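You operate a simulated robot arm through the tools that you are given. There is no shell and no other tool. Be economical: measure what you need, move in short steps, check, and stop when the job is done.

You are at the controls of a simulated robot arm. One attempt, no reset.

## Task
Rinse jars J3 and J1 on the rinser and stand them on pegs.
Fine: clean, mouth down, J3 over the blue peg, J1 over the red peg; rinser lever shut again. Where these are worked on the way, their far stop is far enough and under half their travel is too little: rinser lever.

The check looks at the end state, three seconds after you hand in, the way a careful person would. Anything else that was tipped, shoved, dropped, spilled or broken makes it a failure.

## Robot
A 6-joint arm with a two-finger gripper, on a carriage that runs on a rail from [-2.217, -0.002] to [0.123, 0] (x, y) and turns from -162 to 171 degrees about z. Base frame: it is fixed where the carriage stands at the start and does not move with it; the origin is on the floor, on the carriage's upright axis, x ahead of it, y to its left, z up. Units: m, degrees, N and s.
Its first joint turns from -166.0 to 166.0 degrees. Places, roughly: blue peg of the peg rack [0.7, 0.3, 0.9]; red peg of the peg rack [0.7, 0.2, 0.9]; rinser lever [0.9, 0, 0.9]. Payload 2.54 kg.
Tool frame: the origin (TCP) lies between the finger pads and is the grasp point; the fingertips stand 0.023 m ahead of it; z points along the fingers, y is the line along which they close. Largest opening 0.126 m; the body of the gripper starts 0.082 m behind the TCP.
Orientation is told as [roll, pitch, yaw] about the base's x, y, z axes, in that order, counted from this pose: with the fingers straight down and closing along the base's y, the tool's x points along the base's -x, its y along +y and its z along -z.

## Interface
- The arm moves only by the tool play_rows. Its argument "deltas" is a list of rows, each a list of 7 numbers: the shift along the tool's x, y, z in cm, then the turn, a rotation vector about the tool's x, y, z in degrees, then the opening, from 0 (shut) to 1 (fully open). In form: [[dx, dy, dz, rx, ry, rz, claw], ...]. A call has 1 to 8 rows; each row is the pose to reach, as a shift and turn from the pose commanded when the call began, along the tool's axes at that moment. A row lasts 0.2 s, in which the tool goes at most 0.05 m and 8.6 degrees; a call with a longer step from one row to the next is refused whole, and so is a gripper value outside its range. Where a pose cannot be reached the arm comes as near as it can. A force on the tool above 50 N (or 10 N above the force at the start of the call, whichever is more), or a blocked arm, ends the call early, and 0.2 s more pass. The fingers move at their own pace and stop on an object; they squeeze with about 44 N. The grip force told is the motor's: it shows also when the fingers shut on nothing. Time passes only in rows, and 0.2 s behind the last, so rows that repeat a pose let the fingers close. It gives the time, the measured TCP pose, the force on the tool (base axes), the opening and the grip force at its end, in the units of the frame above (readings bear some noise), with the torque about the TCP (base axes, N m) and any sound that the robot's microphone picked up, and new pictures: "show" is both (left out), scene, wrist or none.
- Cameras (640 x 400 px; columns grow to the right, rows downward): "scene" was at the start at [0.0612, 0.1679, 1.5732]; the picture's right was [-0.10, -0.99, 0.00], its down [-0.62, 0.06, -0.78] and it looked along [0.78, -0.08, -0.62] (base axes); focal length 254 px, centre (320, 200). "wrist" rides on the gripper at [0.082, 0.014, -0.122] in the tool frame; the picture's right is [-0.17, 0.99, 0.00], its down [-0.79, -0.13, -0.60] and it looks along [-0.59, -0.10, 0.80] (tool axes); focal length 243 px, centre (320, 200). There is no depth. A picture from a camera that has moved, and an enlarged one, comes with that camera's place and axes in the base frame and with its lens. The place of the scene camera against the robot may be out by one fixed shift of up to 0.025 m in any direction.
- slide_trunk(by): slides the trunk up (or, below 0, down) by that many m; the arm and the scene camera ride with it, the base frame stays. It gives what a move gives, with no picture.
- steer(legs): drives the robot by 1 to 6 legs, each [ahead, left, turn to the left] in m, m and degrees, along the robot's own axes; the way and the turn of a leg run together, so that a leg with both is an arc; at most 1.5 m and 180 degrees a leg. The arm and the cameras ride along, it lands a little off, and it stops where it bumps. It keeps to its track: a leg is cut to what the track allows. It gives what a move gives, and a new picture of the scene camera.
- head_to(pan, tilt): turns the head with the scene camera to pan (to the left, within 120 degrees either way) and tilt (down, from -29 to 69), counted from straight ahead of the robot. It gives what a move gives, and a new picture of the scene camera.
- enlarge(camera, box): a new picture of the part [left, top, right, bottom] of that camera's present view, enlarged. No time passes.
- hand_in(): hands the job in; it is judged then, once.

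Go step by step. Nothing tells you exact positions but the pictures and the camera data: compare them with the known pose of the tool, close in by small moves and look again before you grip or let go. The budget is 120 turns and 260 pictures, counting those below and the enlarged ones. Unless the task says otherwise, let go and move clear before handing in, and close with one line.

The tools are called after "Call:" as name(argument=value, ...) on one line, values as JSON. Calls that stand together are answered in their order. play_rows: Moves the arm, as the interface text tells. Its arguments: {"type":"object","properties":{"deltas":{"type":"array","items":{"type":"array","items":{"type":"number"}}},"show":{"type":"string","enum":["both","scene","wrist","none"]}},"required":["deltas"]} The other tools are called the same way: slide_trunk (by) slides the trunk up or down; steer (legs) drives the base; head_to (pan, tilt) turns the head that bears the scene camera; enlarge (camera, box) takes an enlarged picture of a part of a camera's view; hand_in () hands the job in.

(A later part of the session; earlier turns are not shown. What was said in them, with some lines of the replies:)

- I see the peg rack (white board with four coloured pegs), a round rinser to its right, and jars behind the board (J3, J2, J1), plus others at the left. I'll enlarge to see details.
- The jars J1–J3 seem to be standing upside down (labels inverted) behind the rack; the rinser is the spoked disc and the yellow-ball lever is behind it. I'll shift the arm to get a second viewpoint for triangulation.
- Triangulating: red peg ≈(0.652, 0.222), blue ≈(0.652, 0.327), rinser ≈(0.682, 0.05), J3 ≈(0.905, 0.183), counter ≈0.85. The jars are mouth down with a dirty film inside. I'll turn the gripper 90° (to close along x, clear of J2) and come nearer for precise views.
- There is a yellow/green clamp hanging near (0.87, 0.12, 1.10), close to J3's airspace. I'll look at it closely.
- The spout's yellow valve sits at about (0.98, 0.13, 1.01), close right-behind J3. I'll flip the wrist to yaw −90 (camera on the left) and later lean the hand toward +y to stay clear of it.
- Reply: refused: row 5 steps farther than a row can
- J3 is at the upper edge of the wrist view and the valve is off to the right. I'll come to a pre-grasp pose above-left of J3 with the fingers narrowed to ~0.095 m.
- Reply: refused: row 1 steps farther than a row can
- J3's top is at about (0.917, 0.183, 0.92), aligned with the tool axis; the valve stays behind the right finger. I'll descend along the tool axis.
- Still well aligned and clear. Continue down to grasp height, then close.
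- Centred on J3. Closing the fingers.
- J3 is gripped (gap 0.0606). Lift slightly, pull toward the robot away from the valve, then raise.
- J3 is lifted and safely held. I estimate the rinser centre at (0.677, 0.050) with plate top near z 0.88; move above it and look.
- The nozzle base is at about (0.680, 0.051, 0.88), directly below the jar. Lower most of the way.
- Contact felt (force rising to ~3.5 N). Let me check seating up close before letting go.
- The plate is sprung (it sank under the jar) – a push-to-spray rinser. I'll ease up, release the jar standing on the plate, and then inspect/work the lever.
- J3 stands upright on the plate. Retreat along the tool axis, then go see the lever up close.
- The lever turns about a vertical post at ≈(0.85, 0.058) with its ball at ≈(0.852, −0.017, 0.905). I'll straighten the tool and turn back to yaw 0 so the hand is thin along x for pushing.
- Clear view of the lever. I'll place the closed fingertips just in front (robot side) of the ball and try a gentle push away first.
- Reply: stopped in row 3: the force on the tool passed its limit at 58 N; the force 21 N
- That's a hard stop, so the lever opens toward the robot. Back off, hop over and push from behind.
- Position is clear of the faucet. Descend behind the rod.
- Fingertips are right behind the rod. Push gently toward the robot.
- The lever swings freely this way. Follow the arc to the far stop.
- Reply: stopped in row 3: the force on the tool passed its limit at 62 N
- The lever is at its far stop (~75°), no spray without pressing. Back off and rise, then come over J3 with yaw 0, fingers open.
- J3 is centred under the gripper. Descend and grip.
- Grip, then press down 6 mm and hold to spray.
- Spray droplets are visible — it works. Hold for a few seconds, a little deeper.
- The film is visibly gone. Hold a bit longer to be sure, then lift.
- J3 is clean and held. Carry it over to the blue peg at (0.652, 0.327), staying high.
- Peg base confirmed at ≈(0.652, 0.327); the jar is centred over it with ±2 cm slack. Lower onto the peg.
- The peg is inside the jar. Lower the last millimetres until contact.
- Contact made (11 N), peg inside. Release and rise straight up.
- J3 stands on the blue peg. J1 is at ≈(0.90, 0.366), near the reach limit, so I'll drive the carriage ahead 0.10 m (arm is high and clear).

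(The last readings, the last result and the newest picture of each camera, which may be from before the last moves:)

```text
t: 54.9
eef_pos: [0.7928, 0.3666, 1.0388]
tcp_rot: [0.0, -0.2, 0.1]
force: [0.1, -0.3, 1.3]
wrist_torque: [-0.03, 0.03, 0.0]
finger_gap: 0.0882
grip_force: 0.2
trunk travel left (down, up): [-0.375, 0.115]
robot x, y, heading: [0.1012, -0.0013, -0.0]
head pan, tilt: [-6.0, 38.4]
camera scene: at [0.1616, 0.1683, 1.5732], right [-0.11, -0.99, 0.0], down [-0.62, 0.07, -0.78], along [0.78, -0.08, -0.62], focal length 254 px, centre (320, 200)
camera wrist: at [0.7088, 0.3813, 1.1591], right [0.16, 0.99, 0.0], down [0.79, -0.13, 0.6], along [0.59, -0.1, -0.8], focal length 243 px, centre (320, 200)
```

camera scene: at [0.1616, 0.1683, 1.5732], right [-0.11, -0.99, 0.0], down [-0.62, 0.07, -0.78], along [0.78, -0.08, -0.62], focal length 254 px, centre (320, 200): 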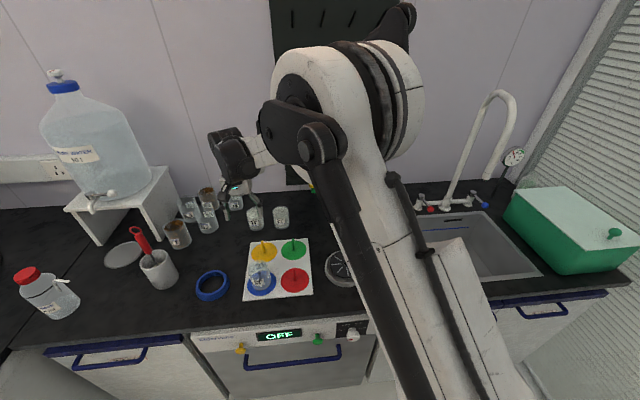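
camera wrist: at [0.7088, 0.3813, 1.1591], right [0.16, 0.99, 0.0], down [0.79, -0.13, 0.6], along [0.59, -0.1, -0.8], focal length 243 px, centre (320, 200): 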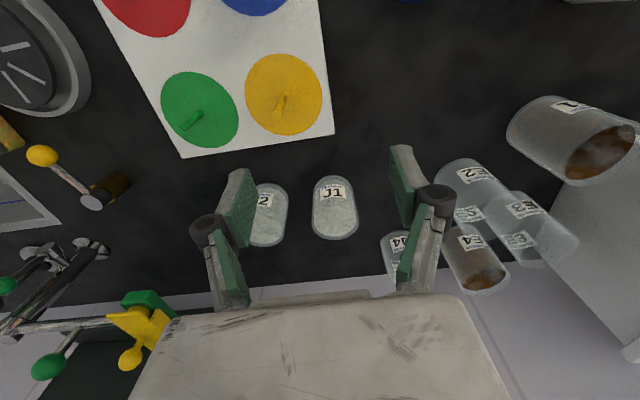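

J1 ≈(0.912, 0.367), J2 only 9 cm to its right, so I'll again close along x: rotate to yaw +90 here.

Call:
play_rows(deltas=[[0, 0, 0, 0, 0, -8.5, 0.7], [0, 0, 0, 0, 0, -17, 0.7], [0, 0, 0, 0, 0, -25.5, 0.7], [0, 0, 0, 0, 0, -34, 0.7], [0, 0, 0, 0, 0, -42.5, 0.7], [0, 0, 0, 0, 0, -51, 0.7], [0, 0, 0, 0, 0, -59.5, 0.7], [0, 0, 0, 0, 0, -68, 0.7]], show="none")

Call:
play_rows(deltas=[[0, 0, 0, 0, 0, -8.5, 0.75], [0, 0, 0, 0, 0, -17, 0.75], [0, 0, 0, 0, 0, -22, 0.75], [0, 0, 0, 0, 0, -22, 0.75]])

```text
t: 56.7
eef_pos: [0.7929, 0.3658, 1.039]
tcp_rot: [-0.1, -0.1, 68.2]
force: [0.1, -0.5, 0.8]
wrist_torque: [0.04, 0.04, 0.02]
finger_gap: 0.0885
grip_force: 0.0
trunk travel left (down, up): [-0.375, 0.115]
robot x, y, heading: [0.1001, -0.001, -0.0]
head pan, tilt: [-6.0, 38.4]
```

```text
t: 57.7
eef_pos: [0.7926, 0.3659, 1.039]
tcp_rot: [-0.1, 0.0, 90.2]
force: [0.6, 0.0, -0.5]
wrist_torque: [0.01, -0.04, 0.03]
finger_gap: 0.0948
grip_force: 0.1
trunk travel left (down, up): [-0.375, 0.115]
robot x, y, heading: [0.1005, -0.0006, -0.1]
head pan, tilt: [-6.0, 38.4]
camera scene: at [0.1615, 0.1679, 1.5732], right [-0.11, -0.99, 0.0], down [-0.62, 0.07, -0.78], along [0.78, -0.08, -0.62], focal length 254 px, centre (320, 200)
camera wrist: at [0.7778, 0.2845, 1.1595], right [-0.99, 0.16, 0.0], down [0.13, 0.79, 0.6], along [0.1, 0.59, -0.8], focal length 243 px, centre (320, 200)
```

scene: 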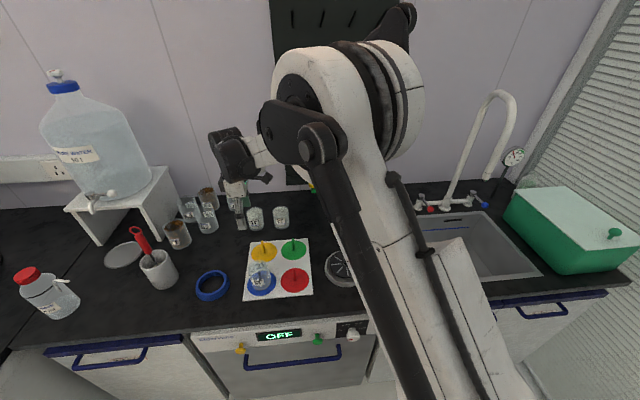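
wrist: 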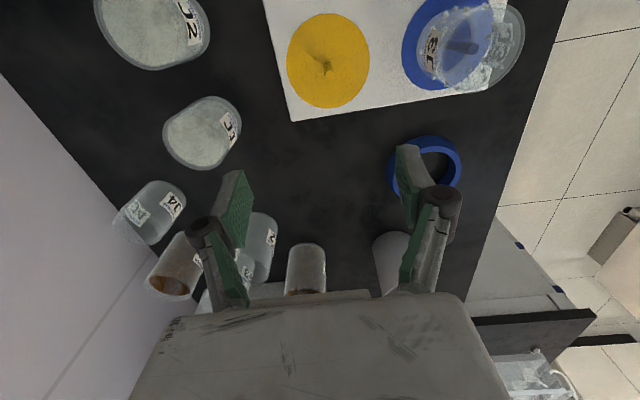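

Call:
play_rows(deltas=[[0, -4, 1, 0, 0, 0, 0.75], [0, -8, 2, 0, 0, 0, 0.75], [0, -12.2, 3, 0, 0, 0, 0.75], [0, -12.2, 4, 0, 0, 0, 0.75], [0, -12.2, 4, 0, 0, 0, 0.75]])

```text
t: 58.9
eef_pos: [0.9155, 0.3656, 0.999]
tcp_rot: [-0.1, 0.0, 90.1]
force: [-0.4, -0.4, -0.7]
wrist_torque: [-0.02, 0.0, 0.0]
finger_gap: 0.0945
grip_force: 0.1
trunk travel left (down, up): [-0.375, 0.115]
robot x, y, heading: [0.0974, 0.0008, -0.1]
head pan, tilt: [-6.0, 38.4]
camera scene: at [0.1612, 0.1679, 1.5733], right [-0.11, -0.99, 0.0], down [-0.62, 0.07, -0.78], along [0.78, -0.08, -0.62], focal length 254 px, centre (320, 200)
camera wrist: at [0.9007, 0.2845, 1.1194], right [-0.99, 0.16, 0.0], down [0.13, 0.79, 0.6], along [0.1, 0.59, -0.8], focal length 243 px, centre (320, 200)
```

scene: 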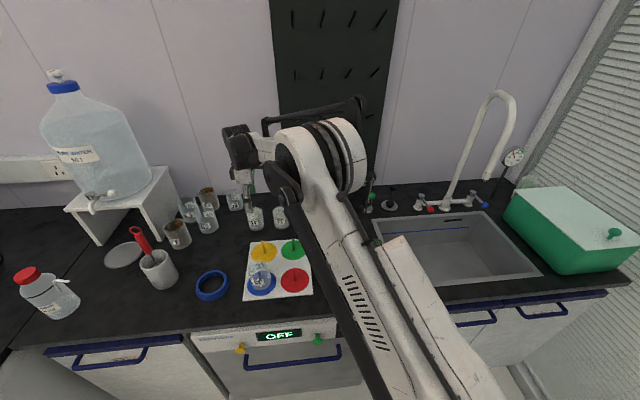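
wrist: 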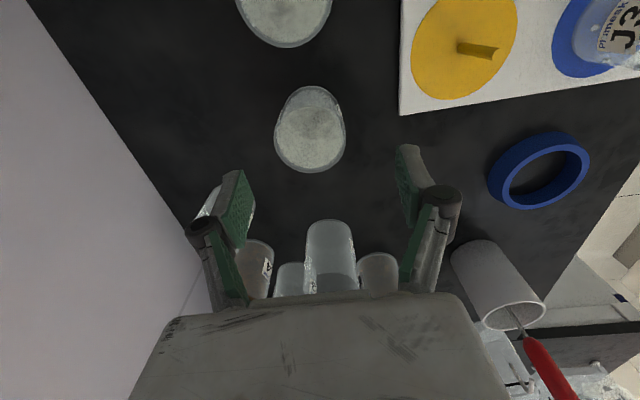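

J1 top is at ≈(0.922, 0.3665). Adjust and descend.

Call:
play_rows(deltas=[[-0.1, -0.6, 3, 0, 0, 0, 0.75], [-0.1, -0.6, 6, 0, 0, 0, 0.75], [-0.1, -0.6, 8.5, 0, 0, 0, 0.75], [-0.1, -0.6, 10.4, 0, 0, 0, 0.75], [-0.1, -0.6, 10.4, 0, 0, 0, 0.75]])

```text
t: 60.1
eef_pos: [0.9212, 0.368, 0.8943]
tcp_rot: [0.0, 0.0, 90.1]
force: [-0.6, 0.4, -0.8]
wrist_torque: [0.0, 0.03, -0.02]
finger_gap: 0.0945
grip_force: 0.2
trunk travel left (down, up): [-0.375, 0.115]
robot x, y, heading: [0.0989, 0.0026, -0.1]
head pan, tilt: [-6.0, 38.4]
camera scene: at [0.1616, 0.1681, 1.5732], right [-0.11, -0.99, 0.0], down [-0.62, 0.07, -0.78], along [0.78, -0.08, -0.62], focal length 254 px, centre (320, 200)
camera wrist: at [0.9069, 0.2864, 1.0148], right [-0.99, 0.16, 0.0], down [0.13, 0.79, 0.6], along [0.1, 0.59, -0.8], focal length 243 px, centre (320, 200)
```

scene: 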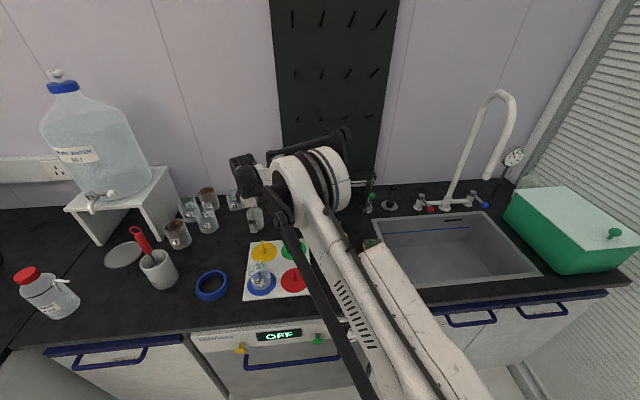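
wrist: 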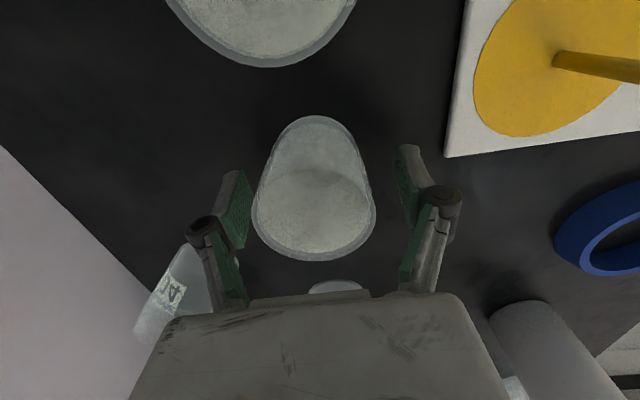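

Centred. Close and lift a little, then pull back toward the robot.

Call:
play_rows(deltas=[[0, 0, 0, 0, 0, 0, 0.4], [0, 0, 0, 0, 0, 0, 0.4], [0, 0, 0, 0, 0, 0, 0.4], [0, 0, 0, 0, 0, 0, 0.4], [0, 0, -2, 0, 0, 0, 0.4], [0, 0, -5, 0, 0, 0, 0.4], [0, 3, -8, 0, 0, 0, 0.4], [0, 6, -10, 0, 0, 0, 0.4]])

```text
t: 61.9
eef_pos: [0.8625, 0.3657, 0.9944]
tcp_rot: [-0.1, 0.1, 90.0]
force: [-0.1, -0.1, -1.9]
wrist_torque: [0.02, 0.01, 0.0]
finger_gap: 0.0605
grip_force: 44.6
trunk travel left (down, up): [-0.375, 0.115]
robot x, y, heading: [0.1039, -0.0009, -0.2]
head pan, tilt: [-6.0, 38.4]
camera scene: at [0.161, 0.1678, 1.5733], right [-0.11, -0.99, 0.0], down [-0.62, 0.07, -0.78], along [0.78, -0.08, -0.62], focal length 254 px, centre (320, 200)
camera wrist: at [0.846, 0.2848, 1.1149], right [-0.99, 0.16, 0.0], down [0.13, 0.79, 0.6], along [0.1, 0.59, -0.8], focal length 243 px, centre (320, 200)
```

scene: 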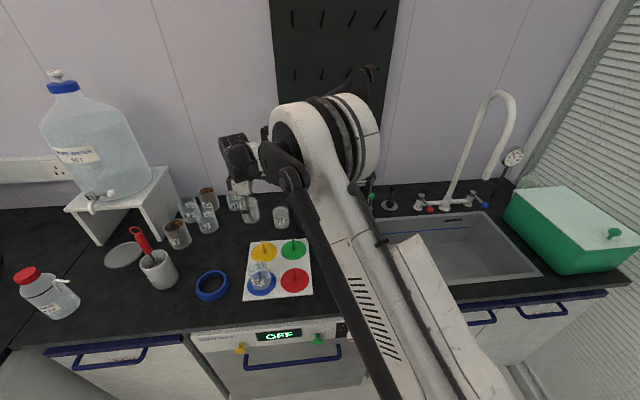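
wrist: 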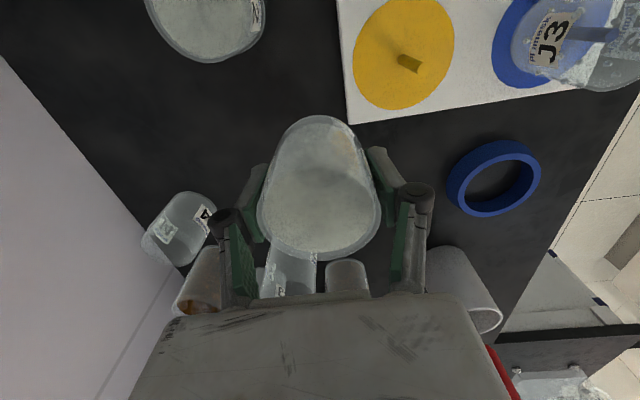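

J1 held. Carry it to above the rinser.

Call:
play_rows(deltas=[[3.9, 2.3, -1.5, 0, 0, 0, 0.4], [7.8, 4.6, -1.5, 0, 0, 0, 0.4], [11.7, 6.9, -1.5, 0, 0, 0, 0.4], [15.7, 9.2, -1.5, 0, 0, 0, 0.4], [19.6, 11.5, -1.5, 0, 0, 0, 0.4], [23.5, 13.8, -1.5, 0, 0, 0, 0.4], [27.5, 16.1, -1.5, 0, 0, 0, 0.4], [31.4, 18.3, -1.5, 0, 0, 0, 0.4]])

Call:
enlarge(camera="wrist", box=[180, 0, 460, 200])

Call:
enlarge(camera="scene", box=[290, 190, 400, 290])

```text
t: 63.7
eef_pos: [0.6763, 0.0528, 1.0095]
tcp_rot: [-0.1, 0.1, 90.0]
force: [-0.7, 0.1, -0.8]
wrist_torque: [-0.02, -0.02, 0.0]
finger_gap: 0.0603
grip_force: 43.2
trunk travel left (down, up): [-0.375, 0.115]
robot x, y, heading: [0.1015, -0.0015, 0.2]
head pan, tilt: [-6.0, 38.4]
camera scene: at [0.1613, 0.168, 1.5732], right [-0.11, -0.99, 0.0], down [-0.62, 0.07, -0.78], along [0.78, -0.08, -0.62], focal length 254 px, centre (320, 200)
camera wrist: at [0.6625, -0.0288, 1.1297], right [-0.99, 0.16, 0.0], down [0.13, 0.79, 0.6], along [0.1, 0.59, -0.8], focal length 243 px, centre (320, 200)
```

scene: 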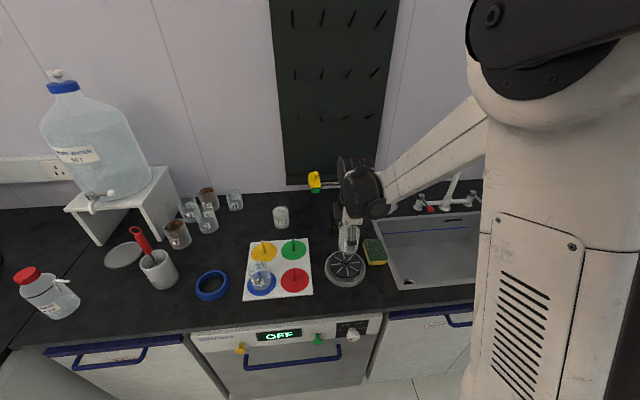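
wrist: 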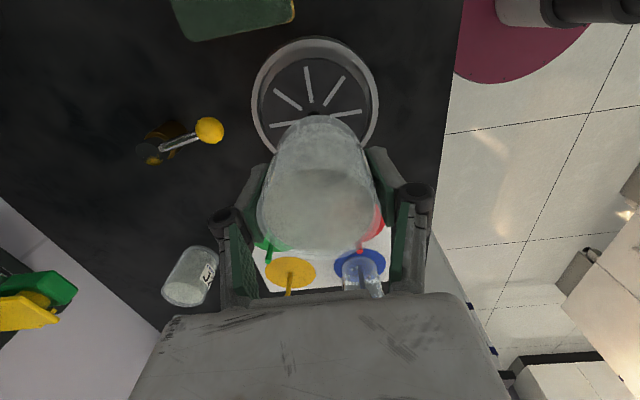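

```text
2.00 times, centred on (320, 100) of wrist
camera zoom: at [0.6625, -0.0288, 1.1297], right [-0.99, 0.16, 0.0], down [0.13, 0.79, 0.6], along [0.1, 0.59, -0.8], focal length 485 px, centre (320, 400)
```

zoom: 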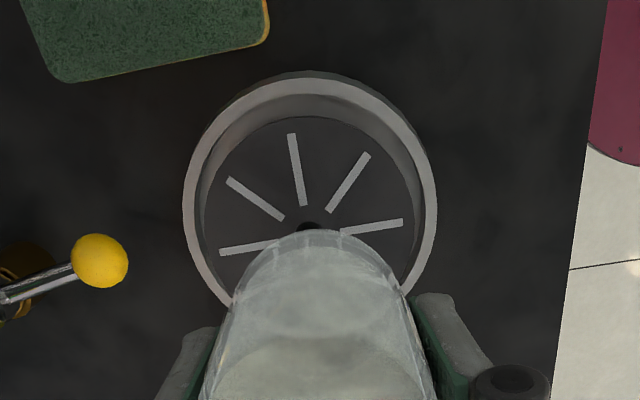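

```text
4.00 times, centred on (345, 240) of scene
camera zoom: at [0.1613, 0.168, 1.5732], right [-0.11, -0.99, 0.0], down [-0.62, 0.07, -0.78], along [0.78, -0.08, -0.62], focal length 1016 px, centre (220, 40)
```

zoom: 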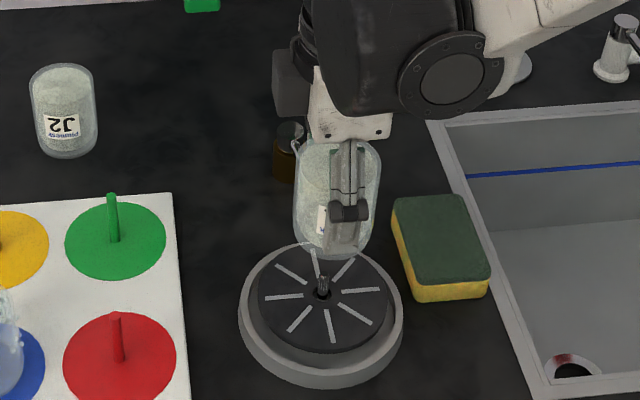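

Aligned over the nozzle (≈0.680, 0.049). Lower onto the plate.

Call:
play_rows(deltas=[[0.2, -0.3, 2.5, 0, 0, 0, 0.4], [0.2, -0.3, 5, 0, 0, 0, 0.4], [0.2, -0.3, 7, 0, 0, 0, 0.4], [0.2, -0.3, 8, 0, 0, 0, 0.4], [0.2, -0.3, 8, 0, 0, 0, 0.4]], show="none")

Call:
enlarge(camera="scene", box=[290, 190, 400, 290])

Call:
enlarge(camera="wrist", box=[200, 60, 440, 290])

```text
t: 64.9
eef_pos: [0.6816, 0.0514, 0.9292]
tcp_rot: [0.0, 0.0, 90.1]
force: [-0.4, -0.3, -0.5]
wrist_torque: [-0.01, 0.02, 0.0]
finger_gap: 0.0606
grip_force: 44.1
trunk travel left (down, up): [-0.375, 0.115]
robot x, y, heading: [0.0975, 0.0029, 0.2]
head pan, tilt: [-6.0, 38.4]
```

```text
4.00 times, centred on (345, 240) of scene
camera zoom: at [0.1616, 0.1679, 1.5732], right [-0.11, -0.99, 0.0], down [-0.62, 0.07, -0.78], along [0.78, -0.08, -0.62], focal length 1016 px, centre (220, 40)
```

zoom: 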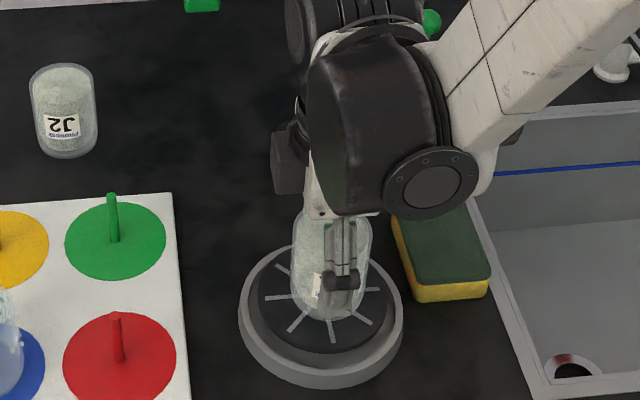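

```text
1.74 times, centred on (320, 175) of wrist
camera zoom: at [0.6661, -0.0307, 1.0499], right [-0.99, 0.16, 0.0], down [0.13, 0.79, 0.6], along [0.1, 0.59, -0.8], focal length 422 px, centre (320, 244)
```

zoom: 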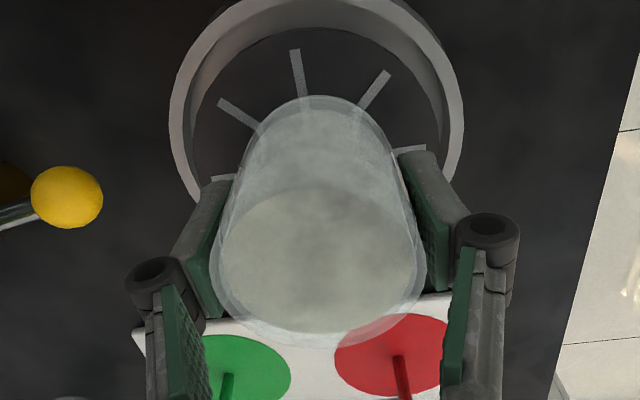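

Press down and hold for the spray.

Call:
play_rows(deltas=[[0, 0, 0.5, 0, 0, 0, 0.4], [0, 0, 1, 0, 0, 0, 0.4], [0, 0, 1.5, 0, 0, 0, 0.4], [0, 0, 2, 0, 0, 0, 0.4], [0, 0, 2.1, 0, 0, 0, 0.4], [0, 0, 2.1, 0, 0, 0, 0.4], [0, 0, 2.1, 0, 0, 0, 0.4], [0, 0, 2.1, 0, 0, 0, 0.4]], show="wrist")

Call:
play_rows(deltas=[[0, 0, 0, 0, 0, 0, 0.4], [0, 0, 0, 0, 0, 0, 0.4], [0, 0, 0, 0, 0, 0, 0.4], [0, 0, 0, 0, 0, 0, 0.4], [0, 0, 0, 0, 0, 0, 0.4], [0, 0, 0, 0, 0, 0, 0.4], [0, 0, 0, 0, 0, 0, 0.4], [0, 0, 0, 0, 0, 0, 0.4]], show="wrist")

```text
t: 66.7
eef_pos: [0.6813, 0.0518, 0.9076]
tcp_rot: [-0.2, -0.1, 90.1]
force: [0.5, 0.5, 24.7]
wrist_torque: [0.04, 0.09, 0.15]
finger_gap: 0.0605
grip_force: 43.7
trunk travel left (down, up): [-0.375, 0.115]
robot x, y, heading: [0.0987, -0.001, -0.0]
head pan, tilt: [-6.0, 38.4]
camera wrist: at [0.6661, -0.0306, 1.0302], right [-0.99, 0.16, 0.0], down [0.13, 0.79, 0.6], along [0.1, 0.59, -0.8], focal length 243 px, centre (320, 200)
```

wrist: 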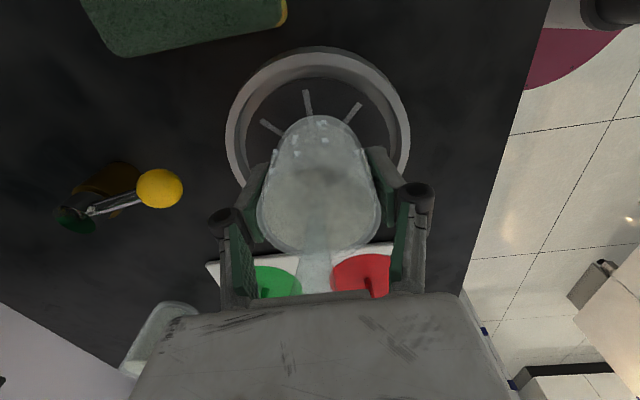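

```text
t: 68.5
eef_pos: [0.6814, 0.0506, 0.9098]
tcp_rot: [-0.2, 0.0, 90.1]
force: [2.8, 1.7, 23.5]
wrist_torque: [0.01, -0.11, 0.06]
finger_gap: 0.0605
grip_force: 44.3
trunk travel left (down, up): [-0.375, 0.115]
robot x, y, heading: [0.0982, 0.0046, -0.3]
head pan, tilt: [-6.0, 38.4]
camera wrist: at [0.6661, -0.0306, 1.03], right [-0.99, 0.16, 0.0], down [0.13, 0.79, 0.6], along [0.1, 0.59, -0.8], focal length 243 px, centre (320, 200)
```

wrist: 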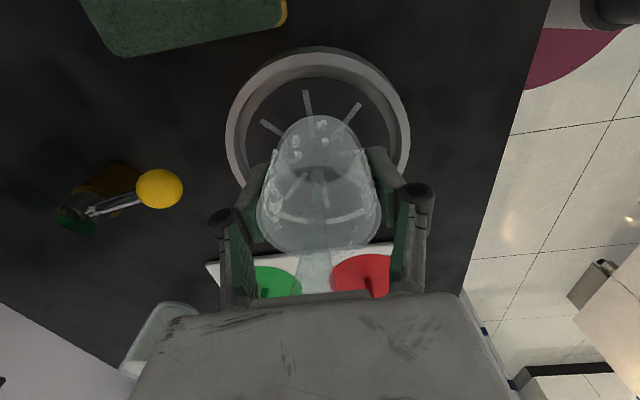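

J1 is clearing. A bit more rinsing at slightly less force, then lift.

Call:
play_rows(deltas=[[0, 0, -0.15, 0, 0, 0, 0.4], [0, 0, -0.15, 0, 0, 0, 0.4], [0, 0, -0.15, 0, 0, 0, 0.4], [0, 0, -0.15, 0, 0, 0, 0.4], [0, 0, -0.15, 0, 0, 0, 0.4], [0, 0, -0.15, 0, 0, 0, 0.4], [0, 0, -0.15, 0, 0, 0, 0.4], [0, 0, -0.15, 0, 0, 0, 0.4]], show="none")

Call:
enlarge(camera="wrist", box=[220, 80, 420, 290])

Call:
play_rows(deltas=[[0, 0, -0.6, 0, 0, 0, 0.4], [0, 0, -1.2, 0, 0, 0, 0.4], [0, 0, -1.6, 0, 0, 0, 0.4], [0, 0, -1.6, 0, 0, 0, 0.4], [0, 0, -3.5, 0, 0, 0, 0.4], [0, 0, -6.5, 0, 0, 0, 0.4], [0, 0, -9, 0, 0, 0, 0.4], [0, 0, -9, 0, 0, 0, 0.4]], show="wrist")

```text
t: 70.3
eef_pos: [0.6811, 0.0511, 0.9105]
tcp_rot: [-0.1, 0.0, 90.2]
force: [-2.3, 1.3, 5.1]
wrist_torque: [-0.02, 0.1, -0.03]
finger_gap: 0.0605
grip_force: 43.7
trunk travel left (down, up): [-0.375, 0.115]
robot x, y, heading: [0.0982, -0.0004, -0.2]
head pan, tilt: [-6.0, 38.4]
```

```text
1.90 times, centred on (320, 185) of wrist
camera zoom: at [0.6663, -0.0306, 1.0311], right [-0.99, 0.16, 0.0], down [0.13, 0.79, 0.6], along [0.1, 0.59, -0.8], focal length 462 px, centre (320, 229)
```

zoom: 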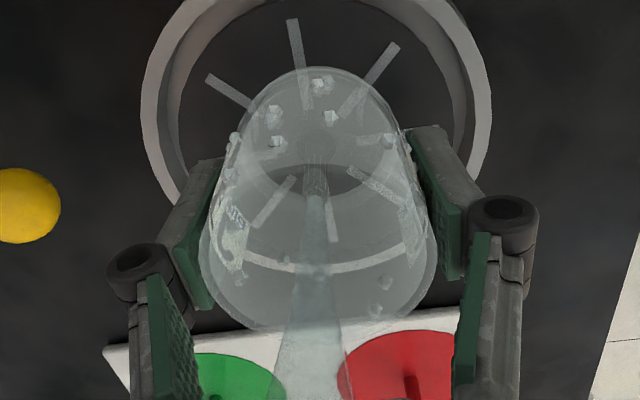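

```text
t: 72.1
eef_pos: [0.6824, 0.0518, 0.9995]
tcp_rot: [-0.1, 0.1, 90.1]
force: [-0.7, 0.6, -1.7]
wrist_torque: [0.06, 0.0, 0.0]
finger_gap: 0.0604
grip_force: 44.0
trunk travel left (down, up): [-0.375, 0.115]
robot x, y, heading: [0.0977, 0.0, -0.1]
head pan, tilt: [-6.0, 38.4]
camera wrist: at [0.6667, -0.03, 1.1205], right [-0.99, 0.16, 0.0], down [0.13, 0.79, 0.6], along [0.1, 0.59, -0.8], focal length 243 px, centre (320, 200)
```

wrist: 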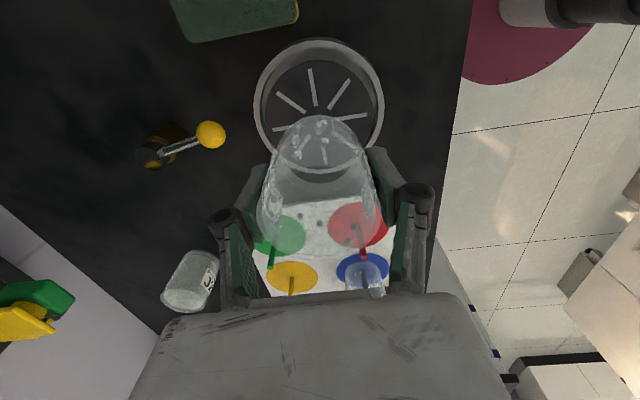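

J1 is clean. Move over the red peg (0.652, 0.222).

Call:
play_rows(deltas=[[-4.3, 0.8, 0, 0, 0, 0, 0.4], [-8.6, 1.6, 0, 0, 0, 0, 0.4], [-12.9, 2.4, 0, 0, 0, 0, 0.4], [-17, 3, 0, 0, 0, 0, 0.4], [-17, 3, 0, 0, 0, 0, 0.4]])

Call:
enlarge(camera="wrist", box=[200, 60, 440, 290])

Call:
enlarge(camera="scene", box=[230, 210, 340, 310])

```text
t: 73.3
eef_pos: [0.6506, 0.22, 0.999]
tcp_rot: [-0.2, -0.1, 90.1]
force: [0.4, -0.4, -0.8]
wrist_torque: [-0.05, 0.01, -0.04]
finger_gap: 0.0605
grip_force: 43.8
trunk travel left (down, up): [-0.375, 0.115]
robot x, y, heading: [0.1026, -0.0008, -0.5]
head pan, tilt: [-6.0, 38.4]
camera scene: at [0.1615, 0.1688, 1.5731], right [-0.11, -0.99, 0.0], down [-0.62, 0.07, -0.78], along [0.78, -0.08, -0.62], focal length 254 px, centre (320, 200)
camera wrist: at [0.6356, 0.1401, 1.1201], right [-0.99, 0.16, 0.0], down [0.13, 0.79, 0.6], along [0.1, 0.59, -0.8], focal length 243 px, centre (320, 200)
```

scene: 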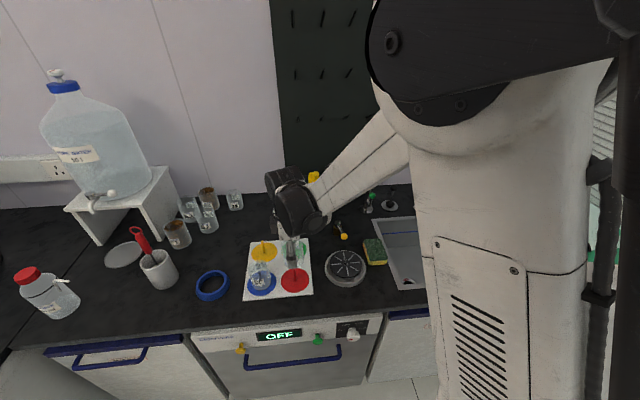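
wrist: 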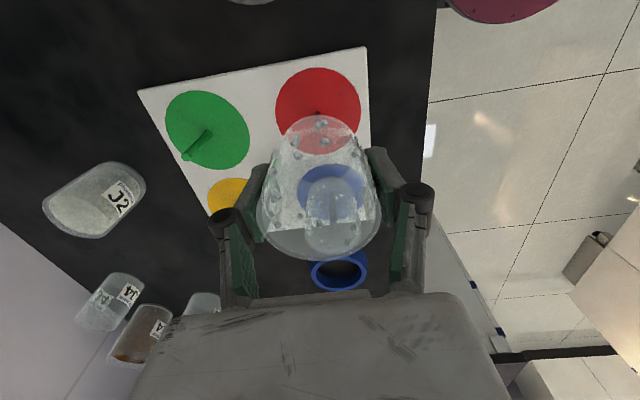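

```text
1.74 times, centred on (320, 175) of wrist
camera zoom: at [0.6356, 0.1401, 1.1201], right [-0.99, 0.16, 0.0], down [0.13, 0.79, 0.6], along [0.1, 0.59, -0.8], focal length 422 px, centre (320, 244)
```

zoom: 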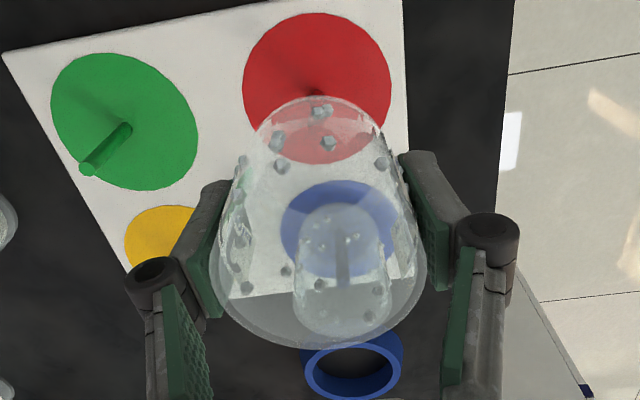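

```text
4.00 times, centred on (285, 260) of scene
camera zoom: at [0.1615, 0.1688, 1.5731], right [-0.11, -0.99, 0.0], down [-0.62, 0.07, -0.78], along [0.78, -0.08, -0.62], focal length 1016 px, centre (460, -40)
```

zoom: 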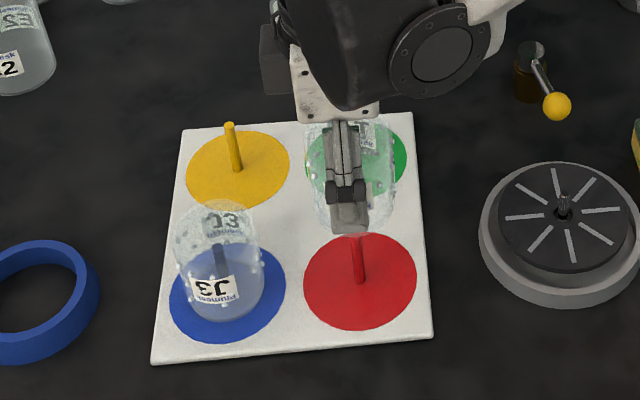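

Aligned with the red peg. Lower over it.

Call:
play_rows(deltas=[[0, 0, 2, 0, 0, 0, 0.4], [0, 0, 4, 0, 0, 0, 0.4], [0, 0, 6, 0, 0, 0, 0.4], [0, 0, 8, 0, 0, 0, 0.4], [0, 0, 9.4, 0, 0, 0, 0.4], [0, 0, 9.4, 0, 0, 0, 0.4]], show="none")

Call:
enlarge(camera="scene", box=[230, 210, 340, 310])

Call:
play_rows(deltas=[[0, 0, 0.4, 0, 0, 0, 0.4], [0, 0, 0.4, 0, 0, 0, 0.4]], show="none")

Call:
play_rows(deltas=[[0, 0, 0.2, 0, 0, 0, 0.4], [0, 0, 0.2, 0, 0, 0, 0.4]], show="none")

```text
t: 74.7
eef_pos: [0.6506, 0.2215, 0.9043]
tcp_rot: [-0.1, -0.1, 90.1]
force: [0.6, 0.1, -1.4]
wrist_torque: [-0.01, 0.02, -0.04]
finger_gap: 0.0607
grip_force: 44.5
trunk travel left (down, up): [-0.375, 0.115]
robot x, y, heading: [0.1017, -0.0019, -0.2]
head pan, tilt: [-6.0, 38.4]
```

```text
4.00 times, centred on (285, 260) of scene
camera zoom: at [0.1616, 0.168, 1.5732], right [-0.11, -0.99, 0.0], down [-0.62, 0.07, -0.78], along [0.78, -0.08, -0.62], focal length 1016 px, centre (460, -40)
```

zoom: 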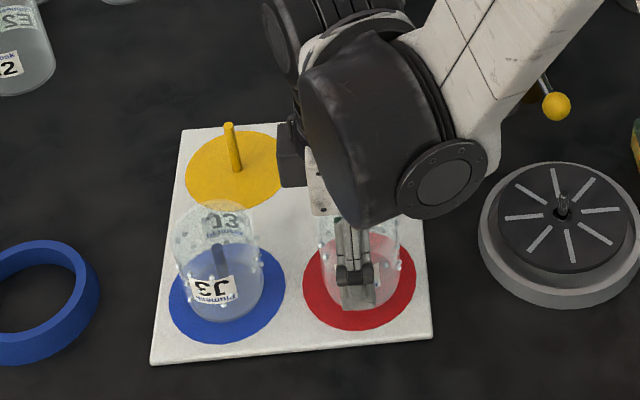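

```text
t: 75.3
eef_pos: [0.6519, 0.2199, 0.9022]
tcp_rot: [-0.2, -0.1, 90.0]
force: [0.8, 0.6, -1.0]
wrist_torque: [0.04, 0.01, -0.02]
finger_gap: 0.0605
grip_force: 44.2
trunk travel left (down, up): [-0.375, 0.115]
robot x, y, heading: [0.1002, 0.0009, -0.2]
head pan, tilt: [-6.0, 38.4]
```

```text
t: 75.9
eef_pos: [0.651, 0.2203, 0.9017]
tcp_rot: [-0.2, 0.0, 90.1]
force: [7.1, 1.7, 30.7]
wrist_torque: [-0.01, -0.25, 0.16]
finger_gap: 0.0604
grip_force: 43.9
trunk travel left (down, up): [-0.375, 0.115]
robot x, y, heading: [0.0998, 0.0033, -0.1]
head pan, tilt: [-6.0, 38.4]
```

Contact at the expected board height. Ease off, release, and rise.

Call:
play_rows(deltas=[[0, 0, -0.2, 0, 0, 0, 0.4], [0, 0, -0.2, 0, 0, 0, 0.4], [0, 0, -0.2, 0, 0, 0, 0.55], [0, 0, -0.2, 0, 0, 0, 0.7], [0, 0, -0.2, 0, 0, 0, 0.7], [0, 0, -4, 0, 0, 0, 0.7], [0, 0, -8, 0, 0, 0, 0.7], [0, 0, -12, 0, 0, 0, 0.7]])

Call:
enlarge(camera="scene", box=[230, 200, 380, 310])

```text
t: 77.7
eef_pos: [0.6505, 0.2185, 1.0214]
tcp_rot: [-0.1, 0.0, 90.1]
force: [0.5, -0.2, -0.1]
wrist_torque: [-0.03, 0.01, -0.02]
finger_gap: 0.0882
grip_force: 0.1
trunk travel left (down, up): [-0.375, 0.115]
robot x, y, heading: [0.0981, 0.0005, -0.2]
head pan, tilt: [-6.0, 38.4]
camera scene: at [0.1614, 0.168, 1.5733], right [-0.11, -0.99, 0.0], down [-0.62, 0.07, -0.78], along [0.78, -0.08, -0.62], focal length 254 px, centre (320, 200)
camera wrist: at [0.6357, 0.139, 1.1414], right [-0.99, 0.16, 0.0], down [0.13, 0.79, 0.6], along [0.1, 0.59, -0.8], focal length 243 px, centre (320, 200)
```

scene: 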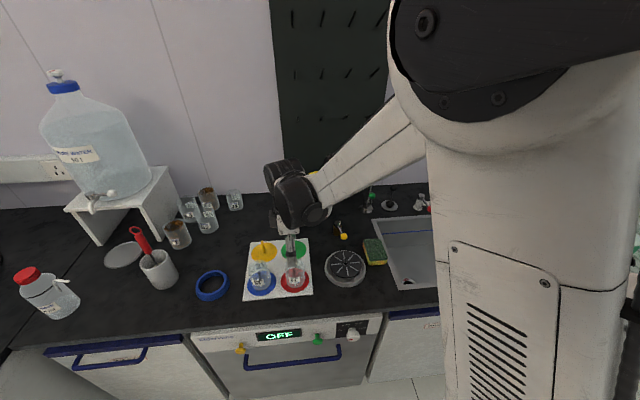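
wrist: 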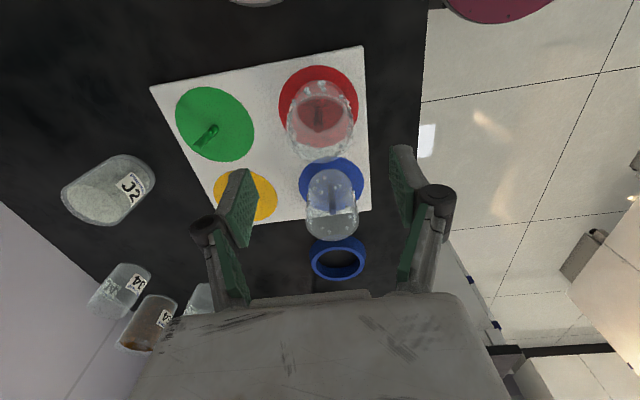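

```text
3.64 times, centred on (305, 255) of scene
camera zoom: at [0.1614, 0.168, 1.5733], right [-0.11, -0.99, 0.0], down [-0.62, 0.07, -0.78], along [0.78, -0.08, -0.62], focal length 924 px, centre (374, 0)
```

zoom: 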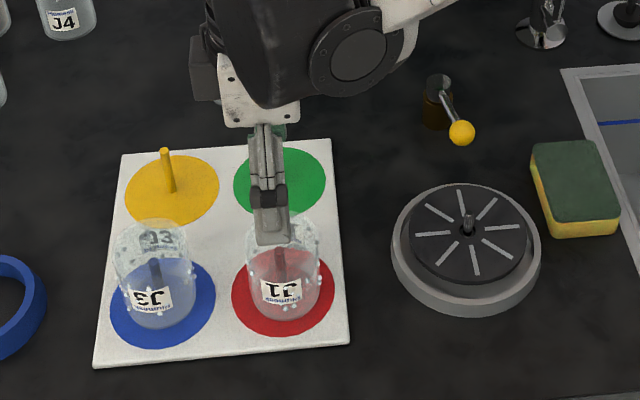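

Both jars stand mouth-down on their pegs, clean. Now shut the lever: close the fingers and come down on the left side of the rod.

Call:
play_rows(deltas=[[2.8, -2.7, 0, 0, 0, 0, 0.5], [5.6, -5.4, 0, 0, 0, 0, 0.3], [8.4, -8.1, 0, 0, 0, 0, 0.1], [11.2, -10.8, 0, 0, 0, 0, 0], [14, -13.4, 0, 0, 0, 0, 0], [14, -13.4, 2.5, 0, 0, 0, 0], [14, -13.4, 4, 0, 0, 0, 0], [14, -13.4, 4, 0, 0, 0, 0]])

```text
t: 79.5
eef_pos: [0.7866, 0.0803, 0.9797]
tcp_rot: [-0.1, 0.1, 90.1]
force: [-0.9, 0.5, 0.3]
wrist_torque: [-0.01, 0.0, -0.01]
finger_gap: 0.0
grip_force: 28.3
trunk travel left (down, up): [-0.375, 0.115]
robot x, y, heading: [0.0986, -0.0014, -0.1]
head pan, tilt: [-6.0, 38.4]
camera scene: at [0.1615, 0.1679, 1.5732], right [-0.11, -0.99, 0.0], down [-0.62, 0.07, -0.78], along [0.78, -0.08, -0.62], focal length 254 px, centre (320, 200)
camera wrist: at [0.7704, -0.0008, 1.1016], right [-0.99, 0.16, 0.0], down [0.13, 0.79, 0.6], along [0.1, 0.59, -0.8], focal length 243 px, centre (320, 200)
```

scene: 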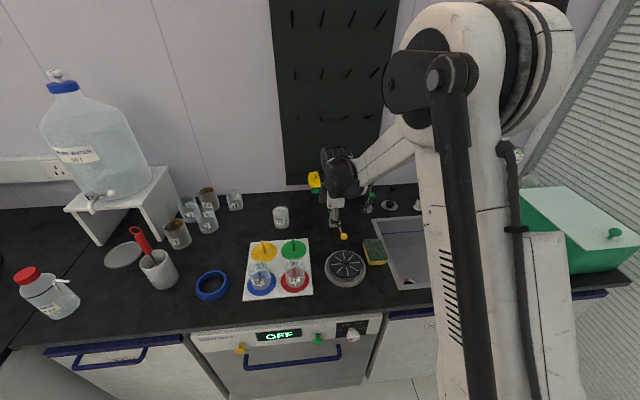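
wrist: 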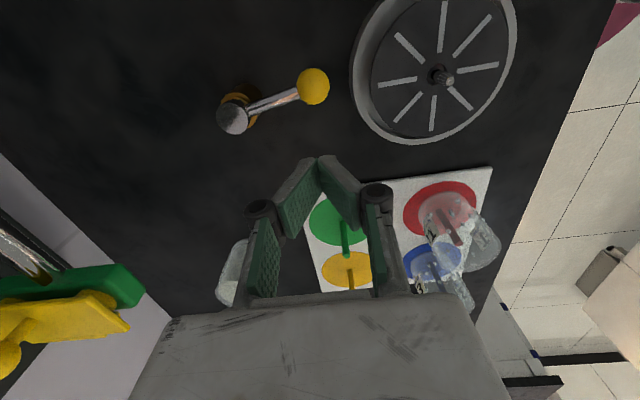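

Fingertips are beside the rod; descend, then sweep the lever back along its arc.

Call:
play_rows(deltas=[[0, 0, 3, 0, 0, 0, 0], [0, 0, 6, 0, 0, 0, 0], [0, 0, 7.5, 0, 0, 0, 0], [0, 0, 7.5, 0, 0, 0, 0]], show="wrist")

Call:
play_rows(deltas=[[1.2, 0, 0, 0, 0, 0, 0], [2.5, 0, 0, 0, 0, 0, 0], [3.7, -0.2, 0, 0, 0, 0, 0], [5, -0.4, 0, 0, 0, 0, 0], [6.1, -1, 0, 0, 0, 0, 0], [7.2, -1.9, 0, 0, 0, 0, 0]], show="wrist")

```text
t: 80.5
eef_pos: [0.7854, 0.0831, 0.9052]
tcp_rot: [-0.1, 0.0, 90.1]
force: [0.8, -0.3, 0.1]
wrist_torque: [-0.01, -0.01, 0.01]
finger_gap: 0.0003
grip_force: 28.2
trunk travel left (down, up): [-0.375, 0.115]
robot x, y, heading: [0.1009, 0.0061, -0.1]
head pan, tilt: [-6.0, 38.4]
camera wrist: at [0.7703, 0.0002, 1.0257], right [-0.99, 0.16, 0.0], down [0.13, 0.79, 0.6], along [0.1, 0.59, -0.8], focal length 243 px, centre (320, 200)
```

wrist: 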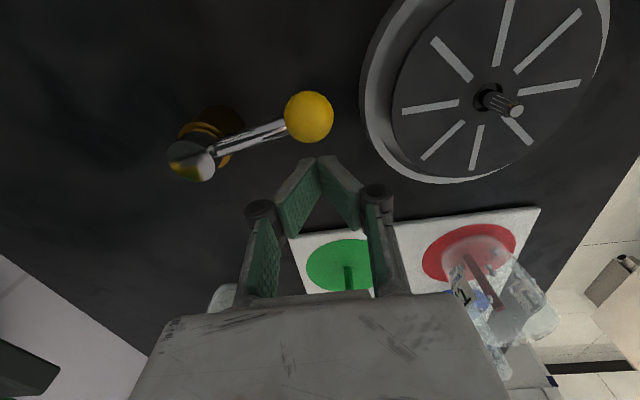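

```text
t: 81.9
eef_pos: [0.8047, 0.0089, 0.9059]
tcp_rot: [0.0, 0.0, 90.0]
force: [0.8, -0.3, -0.4]
wrist_torque: [0.01, 0.0, 0.02]
finger_gap: 0.0
grip_force: 28.4
trunk travel left (down, up): [-0.375, 0.115]
robot x, y, heading: [0.0974, -0.003, -0.0]
head pan, tilt: [-6.0, 38.4]
camera wrist: at [0.7897, -0.0728, 1.0259], right [-0.99, 0.16, 0.0], down [0.13, 0.79, 0.6], along [0.1, 0.59, -0.8], focal length 243 px, centre (320, 200)
```

wrist: 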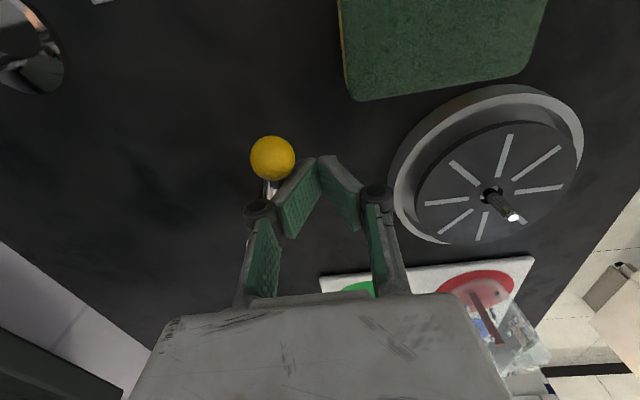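

The lever is about 17° from shut. Push on +x to the shut stop.

Call:
play_rows(deltas=[[0.4, -0.8, 0, 0, 0, 0, 0], [0.6, -1.5, 0, 0, 0, 0, 0], [0.8, -2, 0, 0, 0, 0, 0], [0.8, -2.5, 0, 0, 0, 0, 0], [0.8, -3, 0, 0, 0, 0, 0], [0.8, -3.5, 0, 0, 0, 0, 0]], show="wrist")

```text
t: 83.3
eef_pos: [0.8299, 0.0029, 0.9079]
tcp_rot: [0.3, -0.1, 90.1]
force: [-18.8, 4.4, 17.9]
wrist_torque: [-0.01, -0.27, -0.01]
finger_gap: 0.0002
grip_force: 28.5
trunk travel left (down, up): [-0.375, 0.115]
robot x, y, heading: [0.0975, 0.0011, -0.1]
head pan, tilt: [-6.0, 38.4]
stopped in row 6: the force on the tool passed its limit at 54 N (the readings are from after the stop); the commanded pose is now the measured one
camera wrist: at [0.8163, -0.0785, 1.0284], right [-0.99, 0.16, 0.0], down [0.13, 0.79, 0.6], along [0.09, 0.59, -0.8], focal length 243 px, centre (320, 200)
```

wrist: 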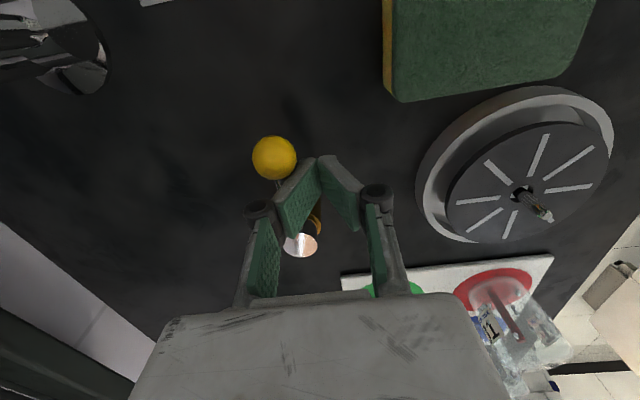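

Stop reached. Back off, rise, and verify the lever and the jars.

Call:
play_rows(deltas=[[0, 1.5, 0, 0, 0, 0, 0], [0, 2.5, -2, 0, 0, 0, 0], [0, 3, -6, 0, 0, 0, 0], [0, 4, -10, 0, 0, 0, 0], [0, 6, -14, 0, 0, 0, 0], [0, 10, -16, 0, 0, 0, 0], [0, 14, -18, 0, 0, 0, 0], [0, 14, -18, 0, 0, 0, 0]])

Call:
enlarge(camera="wrist", box=[100, 0, 420, 200])

Call:
enlarge(camera="scene", box=[230, 180, 400, 310])

```text
t: 85.1
eef_pos: [0.693, 0.0007, 1.0876]
tcp_rot: [0.2, -0.1, 90.2]
force: [-0.4, 0.8, 0.5]
wrist_torque: [-0.02, -0.07, -0.02]
finger_gap: 0.0001
grip_force: 28.9
trunk travel left (down, up): [-0.375, 0.115]
robot x, y, heading: [0.1003, 0.0037, 0.1]
head pan, tilt: [-6.0, 38.4]
camera scene: at [0.16, 0.1679, 1.5732], right [-0.1, -0.99, 0.0], down [-0.62, 0.07, -0.78], along [0.78, -0.08, -0.62], focal length 254 px, centre (320, 200)
camera wrist: at [0.6788, -0.0799, 1.2078], right [-0.99, 0.16, 0.0], down [0.13, 0.79, 0.6], along [0.09, 0.59, -0.8], focal length 243 px, centre (320, 200)
```

scene: 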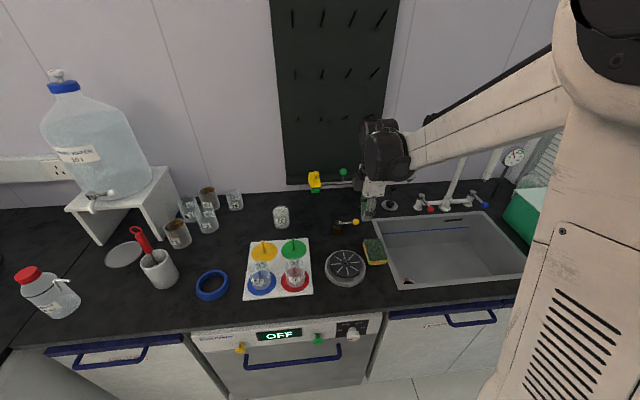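
wrist: 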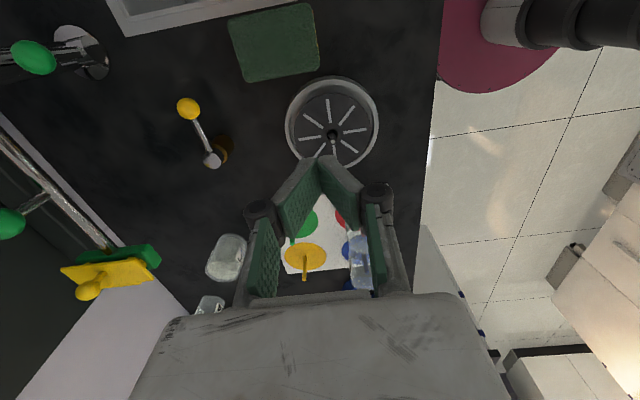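

```text
2.00 times, centred on (260, 100) of wrist
camera zoom: at [0.6788, -0.0799, 1.2078], right [-0.99, 0.16, 0.0], down [0.13, 0.79, 0.6], along [0.09, 0.59, -0.8], focal length 485 px, centre (440, 400)
```

zoom: 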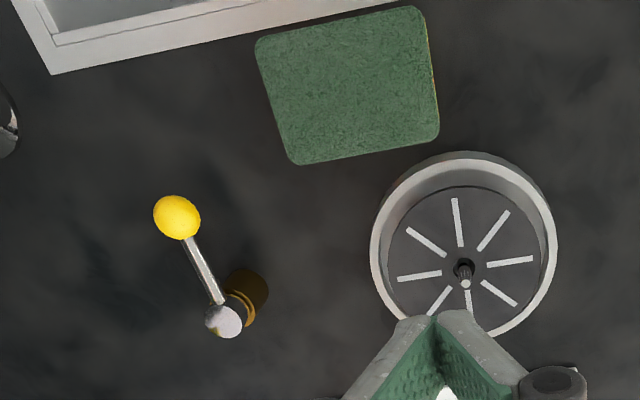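

```text
3.08 times, centred on (315, 245) of scene
camera zoom: at [0.16, 0.1679, 1.5732], right [-0.1, -0.99, 0.0], down [-0.62, 0.07, -0.78], along [0.78, -0.08, -0.62], focal length 782 px, centre (335, 62)
```

zoom: 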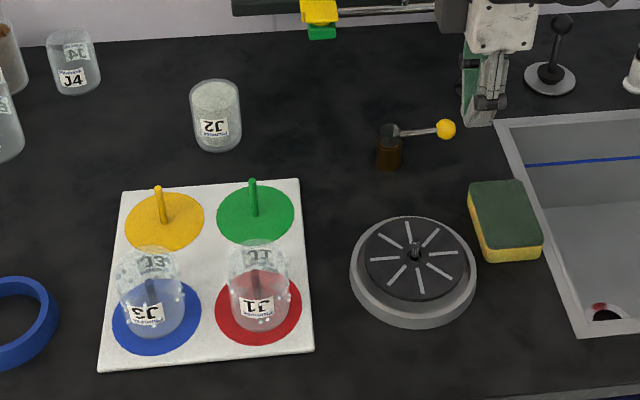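

The lever is back at its original shut position (ball ≈0.851, −0.020), J3 is on blue and J1 on red, both clean and mouth down, and everything else is undisturbed. Handing in.

Call:
hand_in()

```text
The job is handed in.
```

J3 is on the blue peg and J1 on the red peg, both rinsed clean and mouth down. The rinser lever is shut again, and I saw nothing else moved. The job is handed in.
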